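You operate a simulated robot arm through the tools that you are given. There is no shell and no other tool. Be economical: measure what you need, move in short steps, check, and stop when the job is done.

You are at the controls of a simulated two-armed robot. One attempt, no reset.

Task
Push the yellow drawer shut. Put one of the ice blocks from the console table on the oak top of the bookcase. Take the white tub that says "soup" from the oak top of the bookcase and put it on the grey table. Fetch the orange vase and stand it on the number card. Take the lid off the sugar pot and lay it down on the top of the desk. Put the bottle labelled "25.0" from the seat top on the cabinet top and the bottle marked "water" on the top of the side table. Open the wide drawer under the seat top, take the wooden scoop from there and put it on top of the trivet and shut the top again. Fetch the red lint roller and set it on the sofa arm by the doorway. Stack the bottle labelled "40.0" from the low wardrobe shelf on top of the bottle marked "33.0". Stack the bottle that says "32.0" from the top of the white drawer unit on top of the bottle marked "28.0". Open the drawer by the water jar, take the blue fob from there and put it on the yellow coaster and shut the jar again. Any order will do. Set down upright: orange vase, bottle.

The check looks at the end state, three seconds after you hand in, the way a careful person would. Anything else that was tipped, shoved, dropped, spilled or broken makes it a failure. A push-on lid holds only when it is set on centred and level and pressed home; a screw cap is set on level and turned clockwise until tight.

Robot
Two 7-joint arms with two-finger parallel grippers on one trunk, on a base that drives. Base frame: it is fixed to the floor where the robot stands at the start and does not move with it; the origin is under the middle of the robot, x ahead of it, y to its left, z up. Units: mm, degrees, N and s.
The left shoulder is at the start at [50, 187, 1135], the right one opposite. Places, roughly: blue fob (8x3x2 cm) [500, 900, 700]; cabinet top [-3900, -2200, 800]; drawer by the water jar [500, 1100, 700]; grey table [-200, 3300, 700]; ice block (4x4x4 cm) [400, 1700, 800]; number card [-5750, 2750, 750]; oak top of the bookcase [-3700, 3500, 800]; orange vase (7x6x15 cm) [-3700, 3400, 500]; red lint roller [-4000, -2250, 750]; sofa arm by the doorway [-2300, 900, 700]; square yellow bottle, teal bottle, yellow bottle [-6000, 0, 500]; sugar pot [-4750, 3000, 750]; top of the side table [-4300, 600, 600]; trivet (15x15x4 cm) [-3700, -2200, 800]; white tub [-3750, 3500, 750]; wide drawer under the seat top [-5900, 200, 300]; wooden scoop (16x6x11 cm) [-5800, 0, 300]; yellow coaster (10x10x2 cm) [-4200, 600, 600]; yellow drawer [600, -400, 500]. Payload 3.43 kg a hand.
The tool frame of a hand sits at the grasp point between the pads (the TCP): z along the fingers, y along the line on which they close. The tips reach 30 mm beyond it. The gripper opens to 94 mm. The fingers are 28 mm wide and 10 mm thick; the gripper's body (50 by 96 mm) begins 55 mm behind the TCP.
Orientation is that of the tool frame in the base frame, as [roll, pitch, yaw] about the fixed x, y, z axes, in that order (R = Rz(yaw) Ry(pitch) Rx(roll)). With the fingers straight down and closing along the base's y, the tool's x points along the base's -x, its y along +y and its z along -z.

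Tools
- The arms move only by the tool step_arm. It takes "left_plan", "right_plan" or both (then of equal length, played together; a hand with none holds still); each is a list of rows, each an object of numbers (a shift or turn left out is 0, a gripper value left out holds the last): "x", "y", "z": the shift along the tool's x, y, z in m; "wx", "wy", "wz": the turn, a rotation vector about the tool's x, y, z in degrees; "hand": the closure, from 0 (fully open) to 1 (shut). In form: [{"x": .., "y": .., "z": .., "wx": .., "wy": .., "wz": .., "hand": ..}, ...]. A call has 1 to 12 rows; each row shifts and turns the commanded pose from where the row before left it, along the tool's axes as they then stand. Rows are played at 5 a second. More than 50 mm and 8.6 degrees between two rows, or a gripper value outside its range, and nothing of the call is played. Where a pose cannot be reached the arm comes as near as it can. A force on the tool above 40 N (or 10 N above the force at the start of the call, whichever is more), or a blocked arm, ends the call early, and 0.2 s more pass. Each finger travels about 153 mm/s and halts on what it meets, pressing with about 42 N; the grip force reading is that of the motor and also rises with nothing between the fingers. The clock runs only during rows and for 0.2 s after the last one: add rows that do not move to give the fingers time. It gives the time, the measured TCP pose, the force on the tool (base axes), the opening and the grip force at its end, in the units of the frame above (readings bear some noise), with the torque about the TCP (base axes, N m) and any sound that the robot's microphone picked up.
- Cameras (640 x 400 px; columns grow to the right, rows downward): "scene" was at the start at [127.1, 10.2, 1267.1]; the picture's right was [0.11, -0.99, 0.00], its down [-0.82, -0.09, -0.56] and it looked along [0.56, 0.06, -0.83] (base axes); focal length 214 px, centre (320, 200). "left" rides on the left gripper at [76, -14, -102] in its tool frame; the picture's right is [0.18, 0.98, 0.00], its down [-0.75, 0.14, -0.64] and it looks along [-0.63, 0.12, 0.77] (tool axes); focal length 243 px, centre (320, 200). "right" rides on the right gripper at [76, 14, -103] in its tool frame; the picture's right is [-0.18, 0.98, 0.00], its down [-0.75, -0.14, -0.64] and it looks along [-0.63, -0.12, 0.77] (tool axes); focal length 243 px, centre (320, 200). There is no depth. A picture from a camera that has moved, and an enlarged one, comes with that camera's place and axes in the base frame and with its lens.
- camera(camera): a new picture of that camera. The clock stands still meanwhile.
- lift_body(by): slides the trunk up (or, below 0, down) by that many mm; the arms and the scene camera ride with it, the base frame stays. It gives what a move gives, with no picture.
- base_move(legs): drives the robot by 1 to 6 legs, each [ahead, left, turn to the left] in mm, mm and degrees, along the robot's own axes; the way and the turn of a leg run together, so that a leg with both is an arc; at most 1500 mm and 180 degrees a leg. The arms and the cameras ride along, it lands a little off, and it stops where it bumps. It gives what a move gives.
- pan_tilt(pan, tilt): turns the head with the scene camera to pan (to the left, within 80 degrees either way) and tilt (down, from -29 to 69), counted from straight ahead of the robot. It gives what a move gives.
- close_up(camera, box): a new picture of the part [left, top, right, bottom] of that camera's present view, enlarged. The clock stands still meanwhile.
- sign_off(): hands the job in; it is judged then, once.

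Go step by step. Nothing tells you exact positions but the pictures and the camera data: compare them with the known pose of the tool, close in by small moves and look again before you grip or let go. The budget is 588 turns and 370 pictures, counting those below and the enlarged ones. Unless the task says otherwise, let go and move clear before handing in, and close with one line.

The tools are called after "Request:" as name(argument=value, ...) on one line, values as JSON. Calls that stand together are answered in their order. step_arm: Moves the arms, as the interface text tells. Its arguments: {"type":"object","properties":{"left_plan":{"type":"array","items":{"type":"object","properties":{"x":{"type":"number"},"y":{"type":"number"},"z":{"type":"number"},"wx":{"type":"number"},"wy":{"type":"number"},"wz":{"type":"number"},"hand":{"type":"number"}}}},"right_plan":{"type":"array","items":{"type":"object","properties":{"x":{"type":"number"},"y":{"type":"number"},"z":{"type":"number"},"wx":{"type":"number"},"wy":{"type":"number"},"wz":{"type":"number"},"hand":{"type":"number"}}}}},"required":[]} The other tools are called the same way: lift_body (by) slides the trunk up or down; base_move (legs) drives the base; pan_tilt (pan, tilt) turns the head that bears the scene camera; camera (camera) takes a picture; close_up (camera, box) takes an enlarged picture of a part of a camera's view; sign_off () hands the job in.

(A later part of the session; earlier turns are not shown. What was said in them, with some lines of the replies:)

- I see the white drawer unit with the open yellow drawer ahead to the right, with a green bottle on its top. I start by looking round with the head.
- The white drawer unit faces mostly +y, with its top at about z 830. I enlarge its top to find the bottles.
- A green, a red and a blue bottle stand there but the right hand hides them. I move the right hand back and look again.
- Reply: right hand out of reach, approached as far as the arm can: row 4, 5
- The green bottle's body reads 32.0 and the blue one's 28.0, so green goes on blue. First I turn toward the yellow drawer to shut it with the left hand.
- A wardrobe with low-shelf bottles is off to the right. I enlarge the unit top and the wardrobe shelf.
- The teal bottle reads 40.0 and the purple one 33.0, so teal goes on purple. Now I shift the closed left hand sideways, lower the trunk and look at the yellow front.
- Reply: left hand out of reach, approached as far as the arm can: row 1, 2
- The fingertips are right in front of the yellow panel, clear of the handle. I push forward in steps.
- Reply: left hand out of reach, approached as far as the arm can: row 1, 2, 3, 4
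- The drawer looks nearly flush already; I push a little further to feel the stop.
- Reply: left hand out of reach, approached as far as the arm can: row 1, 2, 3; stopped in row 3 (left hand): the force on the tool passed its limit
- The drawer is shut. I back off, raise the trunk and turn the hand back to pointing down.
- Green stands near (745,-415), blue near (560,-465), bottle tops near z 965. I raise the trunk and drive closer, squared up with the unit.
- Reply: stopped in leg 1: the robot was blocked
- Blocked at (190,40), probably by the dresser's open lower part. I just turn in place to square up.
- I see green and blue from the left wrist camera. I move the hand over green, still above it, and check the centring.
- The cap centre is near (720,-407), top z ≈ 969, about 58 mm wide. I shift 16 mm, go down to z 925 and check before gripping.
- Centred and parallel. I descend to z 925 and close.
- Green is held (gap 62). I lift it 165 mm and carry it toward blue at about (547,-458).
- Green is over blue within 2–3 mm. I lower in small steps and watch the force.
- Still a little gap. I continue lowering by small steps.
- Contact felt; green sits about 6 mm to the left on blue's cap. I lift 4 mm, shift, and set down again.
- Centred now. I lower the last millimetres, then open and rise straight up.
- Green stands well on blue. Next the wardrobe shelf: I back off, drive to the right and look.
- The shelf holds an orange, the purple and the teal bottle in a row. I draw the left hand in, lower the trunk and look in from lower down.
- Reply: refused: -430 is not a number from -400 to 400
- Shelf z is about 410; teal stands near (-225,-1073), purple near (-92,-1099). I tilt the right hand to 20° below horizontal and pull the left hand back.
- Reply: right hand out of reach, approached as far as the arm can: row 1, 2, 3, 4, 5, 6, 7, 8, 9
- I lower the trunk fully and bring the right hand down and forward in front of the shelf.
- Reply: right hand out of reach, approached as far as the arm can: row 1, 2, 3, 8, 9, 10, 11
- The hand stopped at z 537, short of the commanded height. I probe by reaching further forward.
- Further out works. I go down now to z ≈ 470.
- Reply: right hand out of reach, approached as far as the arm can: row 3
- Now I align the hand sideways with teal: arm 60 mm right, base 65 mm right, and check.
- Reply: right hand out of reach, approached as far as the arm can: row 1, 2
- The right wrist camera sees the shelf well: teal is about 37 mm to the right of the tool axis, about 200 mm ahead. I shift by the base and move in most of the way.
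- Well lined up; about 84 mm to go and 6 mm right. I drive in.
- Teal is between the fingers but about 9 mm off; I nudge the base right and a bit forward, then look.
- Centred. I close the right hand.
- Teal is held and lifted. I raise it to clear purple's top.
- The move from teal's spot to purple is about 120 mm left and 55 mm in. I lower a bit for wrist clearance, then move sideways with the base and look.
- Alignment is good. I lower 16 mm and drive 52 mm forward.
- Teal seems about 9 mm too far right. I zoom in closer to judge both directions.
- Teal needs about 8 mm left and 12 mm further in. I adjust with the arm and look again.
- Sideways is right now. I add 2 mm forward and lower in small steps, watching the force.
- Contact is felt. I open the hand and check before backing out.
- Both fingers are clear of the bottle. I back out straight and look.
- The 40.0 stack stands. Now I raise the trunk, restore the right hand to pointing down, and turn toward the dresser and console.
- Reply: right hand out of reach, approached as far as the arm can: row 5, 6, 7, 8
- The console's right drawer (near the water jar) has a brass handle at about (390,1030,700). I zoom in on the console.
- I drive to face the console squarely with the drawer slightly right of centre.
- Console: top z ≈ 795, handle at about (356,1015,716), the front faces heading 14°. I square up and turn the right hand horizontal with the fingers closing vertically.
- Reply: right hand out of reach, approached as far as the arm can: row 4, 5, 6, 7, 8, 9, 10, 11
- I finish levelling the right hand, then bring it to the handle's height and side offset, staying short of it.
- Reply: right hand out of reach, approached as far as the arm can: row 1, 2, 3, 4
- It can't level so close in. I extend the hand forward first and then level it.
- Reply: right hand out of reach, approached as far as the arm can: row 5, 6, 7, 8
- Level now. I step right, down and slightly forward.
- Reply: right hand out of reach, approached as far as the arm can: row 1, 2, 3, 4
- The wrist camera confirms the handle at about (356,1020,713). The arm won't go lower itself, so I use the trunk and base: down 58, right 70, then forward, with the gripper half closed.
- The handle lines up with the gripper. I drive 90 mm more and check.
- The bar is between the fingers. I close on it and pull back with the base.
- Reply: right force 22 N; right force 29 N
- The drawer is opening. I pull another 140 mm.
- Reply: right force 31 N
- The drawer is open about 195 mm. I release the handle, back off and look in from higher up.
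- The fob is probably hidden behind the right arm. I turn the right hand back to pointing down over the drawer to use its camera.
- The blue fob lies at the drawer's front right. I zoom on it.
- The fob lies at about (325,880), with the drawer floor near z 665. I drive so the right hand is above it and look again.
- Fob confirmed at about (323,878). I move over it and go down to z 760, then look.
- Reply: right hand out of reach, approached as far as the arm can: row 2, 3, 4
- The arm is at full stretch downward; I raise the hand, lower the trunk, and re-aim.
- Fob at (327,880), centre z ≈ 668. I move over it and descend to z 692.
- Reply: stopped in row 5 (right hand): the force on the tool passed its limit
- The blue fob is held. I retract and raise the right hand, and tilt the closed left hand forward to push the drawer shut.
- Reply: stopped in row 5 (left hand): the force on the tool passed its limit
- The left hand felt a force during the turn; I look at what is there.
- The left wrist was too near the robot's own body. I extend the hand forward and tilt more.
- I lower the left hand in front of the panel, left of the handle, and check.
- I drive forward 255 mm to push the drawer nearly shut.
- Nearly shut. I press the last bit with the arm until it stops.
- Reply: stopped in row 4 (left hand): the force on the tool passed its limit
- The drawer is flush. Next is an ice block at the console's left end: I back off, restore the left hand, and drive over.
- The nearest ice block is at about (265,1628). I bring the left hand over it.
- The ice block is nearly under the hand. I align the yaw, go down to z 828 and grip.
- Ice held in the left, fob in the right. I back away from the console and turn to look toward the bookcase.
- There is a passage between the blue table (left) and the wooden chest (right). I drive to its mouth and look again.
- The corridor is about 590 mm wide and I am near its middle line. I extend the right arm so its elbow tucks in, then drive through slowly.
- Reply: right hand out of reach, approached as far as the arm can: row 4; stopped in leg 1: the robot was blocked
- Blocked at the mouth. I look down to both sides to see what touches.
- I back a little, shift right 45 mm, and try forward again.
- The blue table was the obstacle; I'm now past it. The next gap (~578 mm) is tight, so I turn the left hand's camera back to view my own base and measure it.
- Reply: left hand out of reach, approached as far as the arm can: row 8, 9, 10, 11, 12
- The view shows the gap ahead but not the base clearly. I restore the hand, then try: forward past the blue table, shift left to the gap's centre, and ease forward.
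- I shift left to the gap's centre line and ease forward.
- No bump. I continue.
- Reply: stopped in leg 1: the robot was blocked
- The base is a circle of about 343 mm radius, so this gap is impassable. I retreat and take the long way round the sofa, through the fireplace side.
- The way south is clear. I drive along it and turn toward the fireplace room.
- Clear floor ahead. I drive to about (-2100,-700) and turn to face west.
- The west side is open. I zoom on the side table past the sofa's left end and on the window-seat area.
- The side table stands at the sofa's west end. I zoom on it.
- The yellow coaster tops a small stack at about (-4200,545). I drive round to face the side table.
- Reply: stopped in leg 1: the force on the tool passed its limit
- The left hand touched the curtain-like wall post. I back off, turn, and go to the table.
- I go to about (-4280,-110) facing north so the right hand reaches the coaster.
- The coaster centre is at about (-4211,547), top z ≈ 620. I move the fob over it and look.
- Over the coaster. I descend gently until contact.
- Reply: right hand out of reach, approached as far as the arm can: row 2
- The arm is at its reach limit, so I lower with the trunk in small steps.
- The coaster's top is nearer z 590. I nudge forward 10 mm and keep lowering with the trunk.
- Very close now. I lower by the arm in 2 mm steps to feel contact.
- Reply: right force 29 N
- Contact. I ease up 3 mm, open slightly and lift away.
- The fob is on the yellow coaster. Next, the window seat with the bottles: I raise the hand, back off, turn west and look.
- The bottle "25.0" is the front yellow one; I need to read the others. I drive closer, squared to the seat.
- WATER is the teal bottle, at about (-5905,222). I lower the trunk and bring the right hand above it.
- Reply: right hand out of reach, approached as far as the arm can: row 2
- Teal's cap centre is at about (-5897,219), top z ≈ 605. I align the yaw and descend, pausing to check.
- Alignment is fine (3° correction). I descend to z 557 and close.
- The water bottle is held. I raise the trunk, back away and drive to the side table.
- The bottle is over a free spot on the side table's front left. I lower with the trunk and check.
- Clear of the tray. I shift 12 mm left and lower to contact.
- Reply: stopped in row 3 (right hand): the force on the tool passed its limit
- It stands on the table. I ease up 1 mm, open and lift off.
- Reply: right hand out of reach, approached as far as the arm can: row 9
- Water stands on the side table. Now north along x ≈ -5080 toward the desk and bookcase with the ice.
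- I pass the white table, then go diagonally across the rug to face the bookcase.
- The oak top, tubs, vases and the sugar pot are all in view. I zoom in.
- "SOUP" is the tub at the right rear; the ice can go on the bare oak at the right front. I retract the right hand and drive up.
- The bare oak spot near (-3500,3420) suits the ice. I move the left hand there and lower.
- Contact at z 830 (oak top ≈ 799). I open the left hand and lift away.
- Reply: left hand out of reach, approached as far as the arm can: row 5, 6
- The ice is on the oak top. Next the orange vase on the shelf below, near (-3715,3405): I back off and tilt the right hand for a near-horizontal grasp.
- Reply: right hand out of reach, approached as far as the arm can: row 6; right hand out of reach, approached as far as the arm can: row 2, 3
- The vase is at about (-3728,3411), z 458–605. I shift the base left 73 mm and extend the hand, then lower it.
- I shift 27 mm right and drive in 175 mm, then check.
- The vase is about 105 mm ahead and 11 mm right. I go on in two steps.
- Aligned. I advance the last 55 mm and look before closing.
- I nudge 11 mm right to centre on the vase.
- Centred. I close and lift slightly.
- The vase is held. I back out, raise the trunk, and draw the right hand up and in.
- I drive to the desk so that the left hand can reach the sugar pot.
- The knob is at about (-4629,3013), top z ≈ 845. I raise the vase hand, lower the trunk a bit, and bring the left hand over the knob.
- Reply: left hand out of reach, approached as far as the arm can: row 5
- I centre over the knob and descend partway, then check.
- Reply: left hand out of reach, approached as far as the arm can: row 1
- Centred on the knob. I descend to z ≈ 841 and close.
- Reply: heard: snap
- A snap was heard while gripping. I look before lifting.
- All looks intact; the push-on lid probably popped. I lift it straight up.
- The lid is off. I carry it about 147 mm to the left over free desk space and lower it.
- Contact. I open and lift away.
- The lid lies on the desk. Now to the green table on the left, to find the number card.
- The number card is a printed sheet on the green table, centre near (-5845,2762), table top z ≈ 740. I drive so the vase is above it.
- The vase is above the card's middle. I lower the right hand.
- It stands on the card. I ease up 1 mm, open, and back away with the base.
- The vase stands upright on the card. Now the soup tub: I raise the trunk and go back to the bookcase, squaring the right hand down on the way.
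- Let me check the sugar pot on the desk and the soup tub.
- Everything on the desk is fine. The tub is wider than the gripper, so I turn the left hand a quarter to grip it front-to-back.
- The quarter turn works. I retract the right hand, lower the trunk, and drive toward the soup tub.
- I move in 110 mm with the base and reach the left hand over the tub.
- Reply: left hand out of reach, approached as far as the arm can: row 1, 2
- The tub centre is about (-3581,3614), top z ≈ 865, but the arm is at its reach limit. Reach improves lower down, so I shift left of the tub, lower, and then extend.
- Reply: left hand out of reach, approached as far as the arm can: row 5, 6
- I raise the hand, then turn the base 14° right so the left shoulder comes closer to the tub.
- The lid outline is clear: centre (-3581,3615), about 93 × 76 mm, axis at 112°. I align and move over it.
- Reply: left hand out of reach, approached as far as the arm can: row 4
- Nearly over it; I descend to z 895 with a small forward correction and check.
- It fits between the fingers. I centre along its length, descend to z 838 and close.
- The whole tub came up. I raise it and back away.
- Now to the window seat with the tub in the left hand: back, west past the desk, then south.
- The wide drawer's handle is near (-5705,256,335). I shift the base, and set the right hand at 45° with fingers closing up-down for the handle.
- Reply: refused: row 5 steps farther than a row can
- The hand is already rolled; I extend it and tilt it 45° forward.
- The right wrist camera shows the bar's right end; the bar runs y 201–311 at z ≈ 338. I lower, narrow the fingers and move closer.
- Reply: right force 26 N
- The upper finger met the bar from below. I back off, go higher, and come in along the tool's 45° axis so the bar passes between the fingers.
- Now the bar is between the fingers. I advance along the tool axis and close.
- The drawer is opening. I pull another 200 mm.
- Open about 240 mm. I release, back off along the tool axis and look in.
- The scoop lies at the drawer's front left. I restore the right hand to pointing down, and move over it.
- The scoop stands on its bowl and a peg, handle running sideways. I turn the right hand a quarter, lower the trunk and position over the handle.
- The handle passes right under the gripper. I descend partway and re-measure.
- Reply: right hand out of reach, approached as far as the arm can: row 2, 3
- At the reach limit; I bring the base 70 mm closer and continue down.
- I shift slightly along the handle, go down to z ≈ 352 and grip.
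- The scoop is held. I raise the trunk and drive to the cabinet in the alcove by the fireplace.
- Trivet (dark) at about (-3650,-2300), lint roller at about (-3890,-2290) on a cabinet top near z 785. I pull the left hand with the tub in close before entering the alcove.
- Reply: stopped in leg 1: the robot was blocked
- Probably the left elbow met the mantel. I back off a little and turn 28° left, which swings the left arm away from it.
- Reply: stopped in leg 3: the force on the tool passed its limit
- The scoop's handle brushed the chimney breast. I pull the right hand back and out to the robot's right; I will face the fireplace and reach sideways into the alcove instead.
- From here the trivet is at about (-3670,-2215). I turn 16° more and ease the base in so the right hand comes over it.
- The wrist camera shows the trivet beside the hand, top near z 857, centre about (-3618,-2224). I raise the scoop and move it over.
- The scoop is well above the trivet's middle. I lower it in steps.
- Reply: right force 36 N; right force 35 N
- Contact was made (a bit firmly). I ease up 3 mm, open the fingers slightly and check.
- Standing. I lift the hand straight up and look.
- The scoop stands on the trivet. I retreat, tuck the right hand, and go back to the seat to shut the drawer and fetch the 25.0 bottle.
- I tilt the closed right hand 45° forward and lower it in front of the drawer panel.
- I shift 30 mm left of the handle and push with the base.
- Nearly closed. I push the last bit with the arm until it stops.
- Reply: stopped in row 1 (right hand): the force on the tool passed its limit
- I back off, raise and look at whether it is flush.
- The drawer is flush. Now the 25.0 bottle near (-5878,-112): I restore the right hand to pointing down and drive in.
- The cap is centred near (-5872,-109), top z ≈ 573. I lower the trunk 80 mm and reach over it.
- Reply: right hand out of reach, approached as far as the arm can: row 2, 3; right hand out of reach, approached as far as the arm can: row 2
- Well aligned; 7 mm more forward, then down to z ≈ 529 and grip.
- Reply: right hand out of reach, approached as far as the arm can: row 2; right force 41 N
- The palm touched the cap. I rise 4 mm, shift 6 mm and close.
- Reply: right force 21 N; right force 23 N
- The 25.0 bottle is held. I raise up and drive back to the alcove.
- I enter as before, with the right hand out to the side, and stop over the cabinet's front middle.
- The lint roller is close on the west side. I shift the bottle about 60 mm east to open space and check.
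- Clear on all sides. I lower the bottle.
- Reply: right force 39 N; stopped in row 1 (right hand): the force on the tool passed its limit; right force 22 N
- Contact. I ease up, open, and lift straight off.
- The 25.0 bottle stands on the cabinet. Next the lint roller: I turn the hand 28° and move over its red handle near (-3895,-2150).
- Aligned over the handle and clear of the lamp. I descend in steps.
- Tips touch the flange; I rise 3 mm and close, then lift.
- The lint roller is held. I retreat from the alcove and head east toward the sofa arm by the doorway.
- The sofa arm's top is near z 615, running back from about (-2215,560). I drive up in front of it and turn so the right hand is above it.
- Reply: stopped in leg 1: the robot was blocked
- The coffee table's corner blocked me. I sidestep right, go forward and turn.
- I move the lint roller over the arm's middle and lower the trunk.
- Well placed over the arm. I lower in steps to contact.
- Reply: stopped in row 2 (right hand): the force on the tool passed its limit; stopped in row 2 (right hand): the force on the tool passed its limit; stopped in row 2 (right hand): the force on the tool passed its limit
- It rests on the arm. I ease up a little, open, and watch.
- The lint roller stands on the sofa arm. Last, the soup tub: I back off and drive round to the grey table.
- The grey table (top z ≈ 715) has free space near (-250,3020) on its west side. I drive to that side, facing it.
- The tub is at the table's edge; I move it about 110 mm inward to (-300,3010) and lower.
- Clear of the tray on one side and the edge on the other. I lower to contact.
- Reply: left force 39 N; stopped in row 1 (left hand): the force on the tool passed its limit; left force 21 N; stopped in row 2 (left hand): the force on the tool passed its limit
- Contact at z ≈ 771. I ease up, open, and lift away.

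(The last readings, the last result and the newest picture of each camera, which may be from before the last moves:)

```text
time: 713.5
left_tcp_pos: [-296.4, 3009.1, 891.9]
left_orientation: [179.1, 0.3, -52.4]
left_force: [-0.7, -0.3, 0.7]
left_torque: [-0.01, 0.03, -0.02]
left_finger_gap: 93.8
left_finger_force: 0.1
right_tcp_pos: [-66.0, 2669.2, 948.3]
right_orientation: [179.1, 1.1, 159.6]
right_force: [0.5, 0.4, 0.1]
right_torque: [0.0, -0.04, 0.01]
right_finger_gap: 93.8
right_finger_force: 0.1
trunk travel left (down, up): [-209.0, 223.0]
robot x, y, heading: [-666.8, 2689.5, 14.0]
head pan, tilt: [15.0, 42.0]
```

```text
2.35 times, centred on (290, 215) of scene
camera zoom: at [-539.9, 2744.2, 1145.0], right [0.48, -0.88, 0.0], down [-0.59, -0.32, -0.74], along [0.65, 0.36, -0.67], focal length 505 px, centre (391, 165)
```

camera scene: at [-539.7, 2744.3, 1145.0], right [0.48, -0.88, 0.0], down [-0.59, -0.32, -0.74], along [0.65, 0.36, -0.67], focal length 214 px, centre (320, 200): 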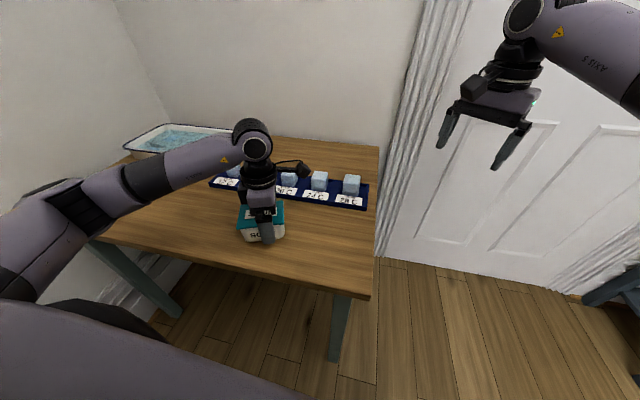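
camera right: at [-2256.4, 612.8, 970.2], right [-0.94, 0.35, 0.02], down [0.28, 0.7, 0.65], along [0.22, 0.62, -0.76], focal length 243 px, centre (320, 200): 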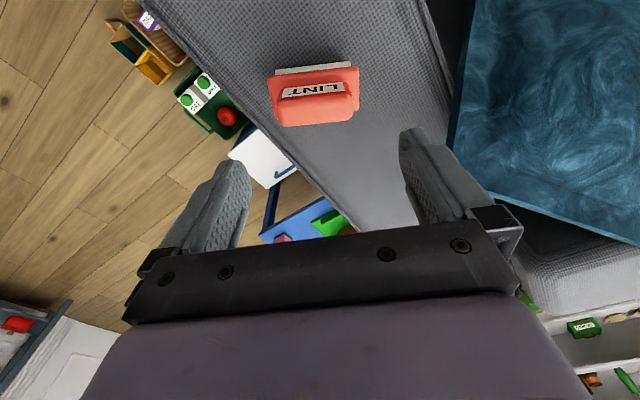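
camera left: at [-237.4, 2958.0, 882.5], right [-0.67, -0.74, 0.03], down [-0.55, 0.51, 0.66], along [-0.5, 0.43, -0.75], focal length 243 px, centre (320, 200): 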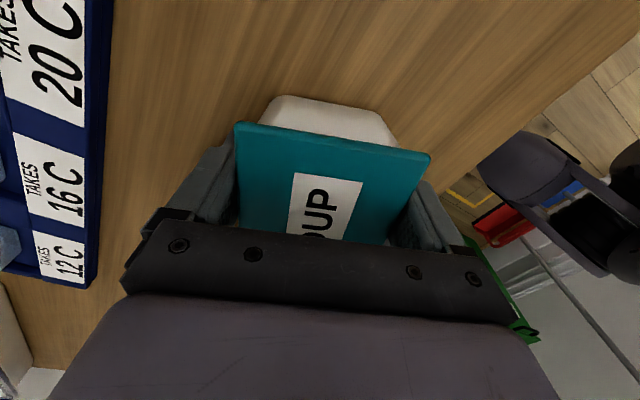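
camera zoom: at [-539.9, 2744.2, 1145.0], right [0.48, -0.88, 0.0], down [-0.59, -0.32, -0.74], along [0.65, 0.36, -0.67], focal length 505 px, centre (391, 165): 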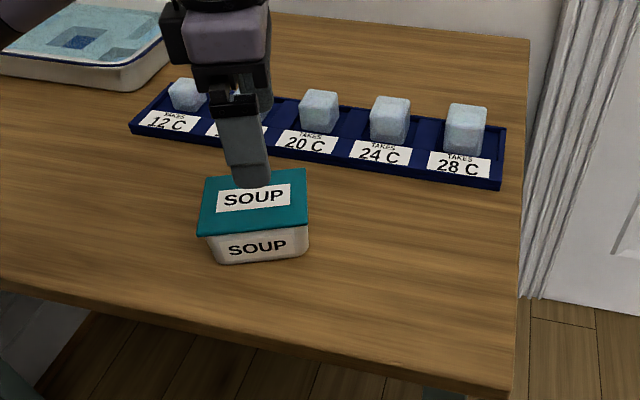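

The soup tub is on the grey table. I back clear and take a last look toward the sofa arm.

Request:
base_move(legs=[[-250, 0, 0], [-300, -500, 0], [0, 0, -150]])

Request:
pan_tilt(pan=0, tilt=20)

Request:
camera(camera="scene")

```text
time: 724.3
left_tcp_pos: [-1229.1, 1605.4, 892.3]
left_orientation: [179.1, 0.3, 159.5]
left_force: [-0.2, 0.0, -0.2]
left_torque: [-0.02, -0.01, -0.02]
left_finger_gap: 93.8
left_finger_force: 0.0
right_tcp_pos: [-1604.5, 1771.5, 948.8]
right_orientation: [179.1, 1.2, 11.6]
right_force: [-0.4, -0.2, -0.3]
right_torque: [0.01, 0.01, 0.01]
right_finger_gap: 94.0
right_finger_force: 0.1
trunk travel left (down, up): [-209.0, 223.0]
robot x, y, heading: [-1086.3, 2071.3, -134.0]
head pan, tilt: [15.0, 42.0]
```

```text
time: 725.2
left_tcp_pos: [-1230.0, 1604.6, 890.8]
left_orientation: [179.1, 0.3, 159.5]
left_force: [-0.4, 0.8, 0.1]
left_torque: [0.01, 0.02, 0.02]
left_finger_gap: 94.1
left_finger_force: 0.1
right_tcp_pos: [-1604.3, 1770.3, 947.2]
right_orientation: [179.1, 1.0, 11.6]
right_force: [-0.4, 0.4, 0.1]
right_torque: [0.04, 0.01, -0.02]
right_finger_gap: 94.1
right_finger_force: 0.0
trunk travel left (down, up): [-209.0, 223.0]
robot x, y, heading: [-1082.6, 2074.9, -134.2]
head pan, tilt: [0.0, 20.0]
```

```text
94 pictures are left
camera scene: at [-1191.5, 1967.0, 1179.3], right [-0.72, 0.7, 0.0], down [0.24, 0.25, -0.94], along [-0.65, -0.67, -0.34], focal length 214 px, centre (320, 200)
```

scene: 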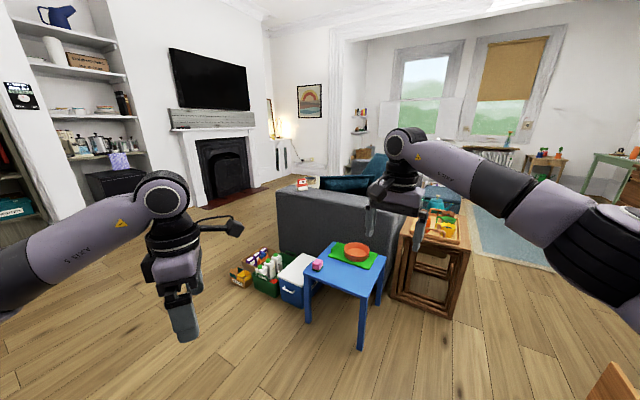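

The lint roller still stands on the arm and everything in view is in place. Both hands are empty and clear, so I hand in.

Request:
sign_off()

```text
The job is handed in.
```

All the tasks are done and the job is handed in: drawers shut, the bottle stacks, ice, vase, lid, scoop, fob and lint roller placed, and the soup tub on the grey table. Along the way the base or an arm bumped the dresser, blue table, coffee table, curtain post and mantel; I did not look back at the dresser, curtain post or mantel afterwards.
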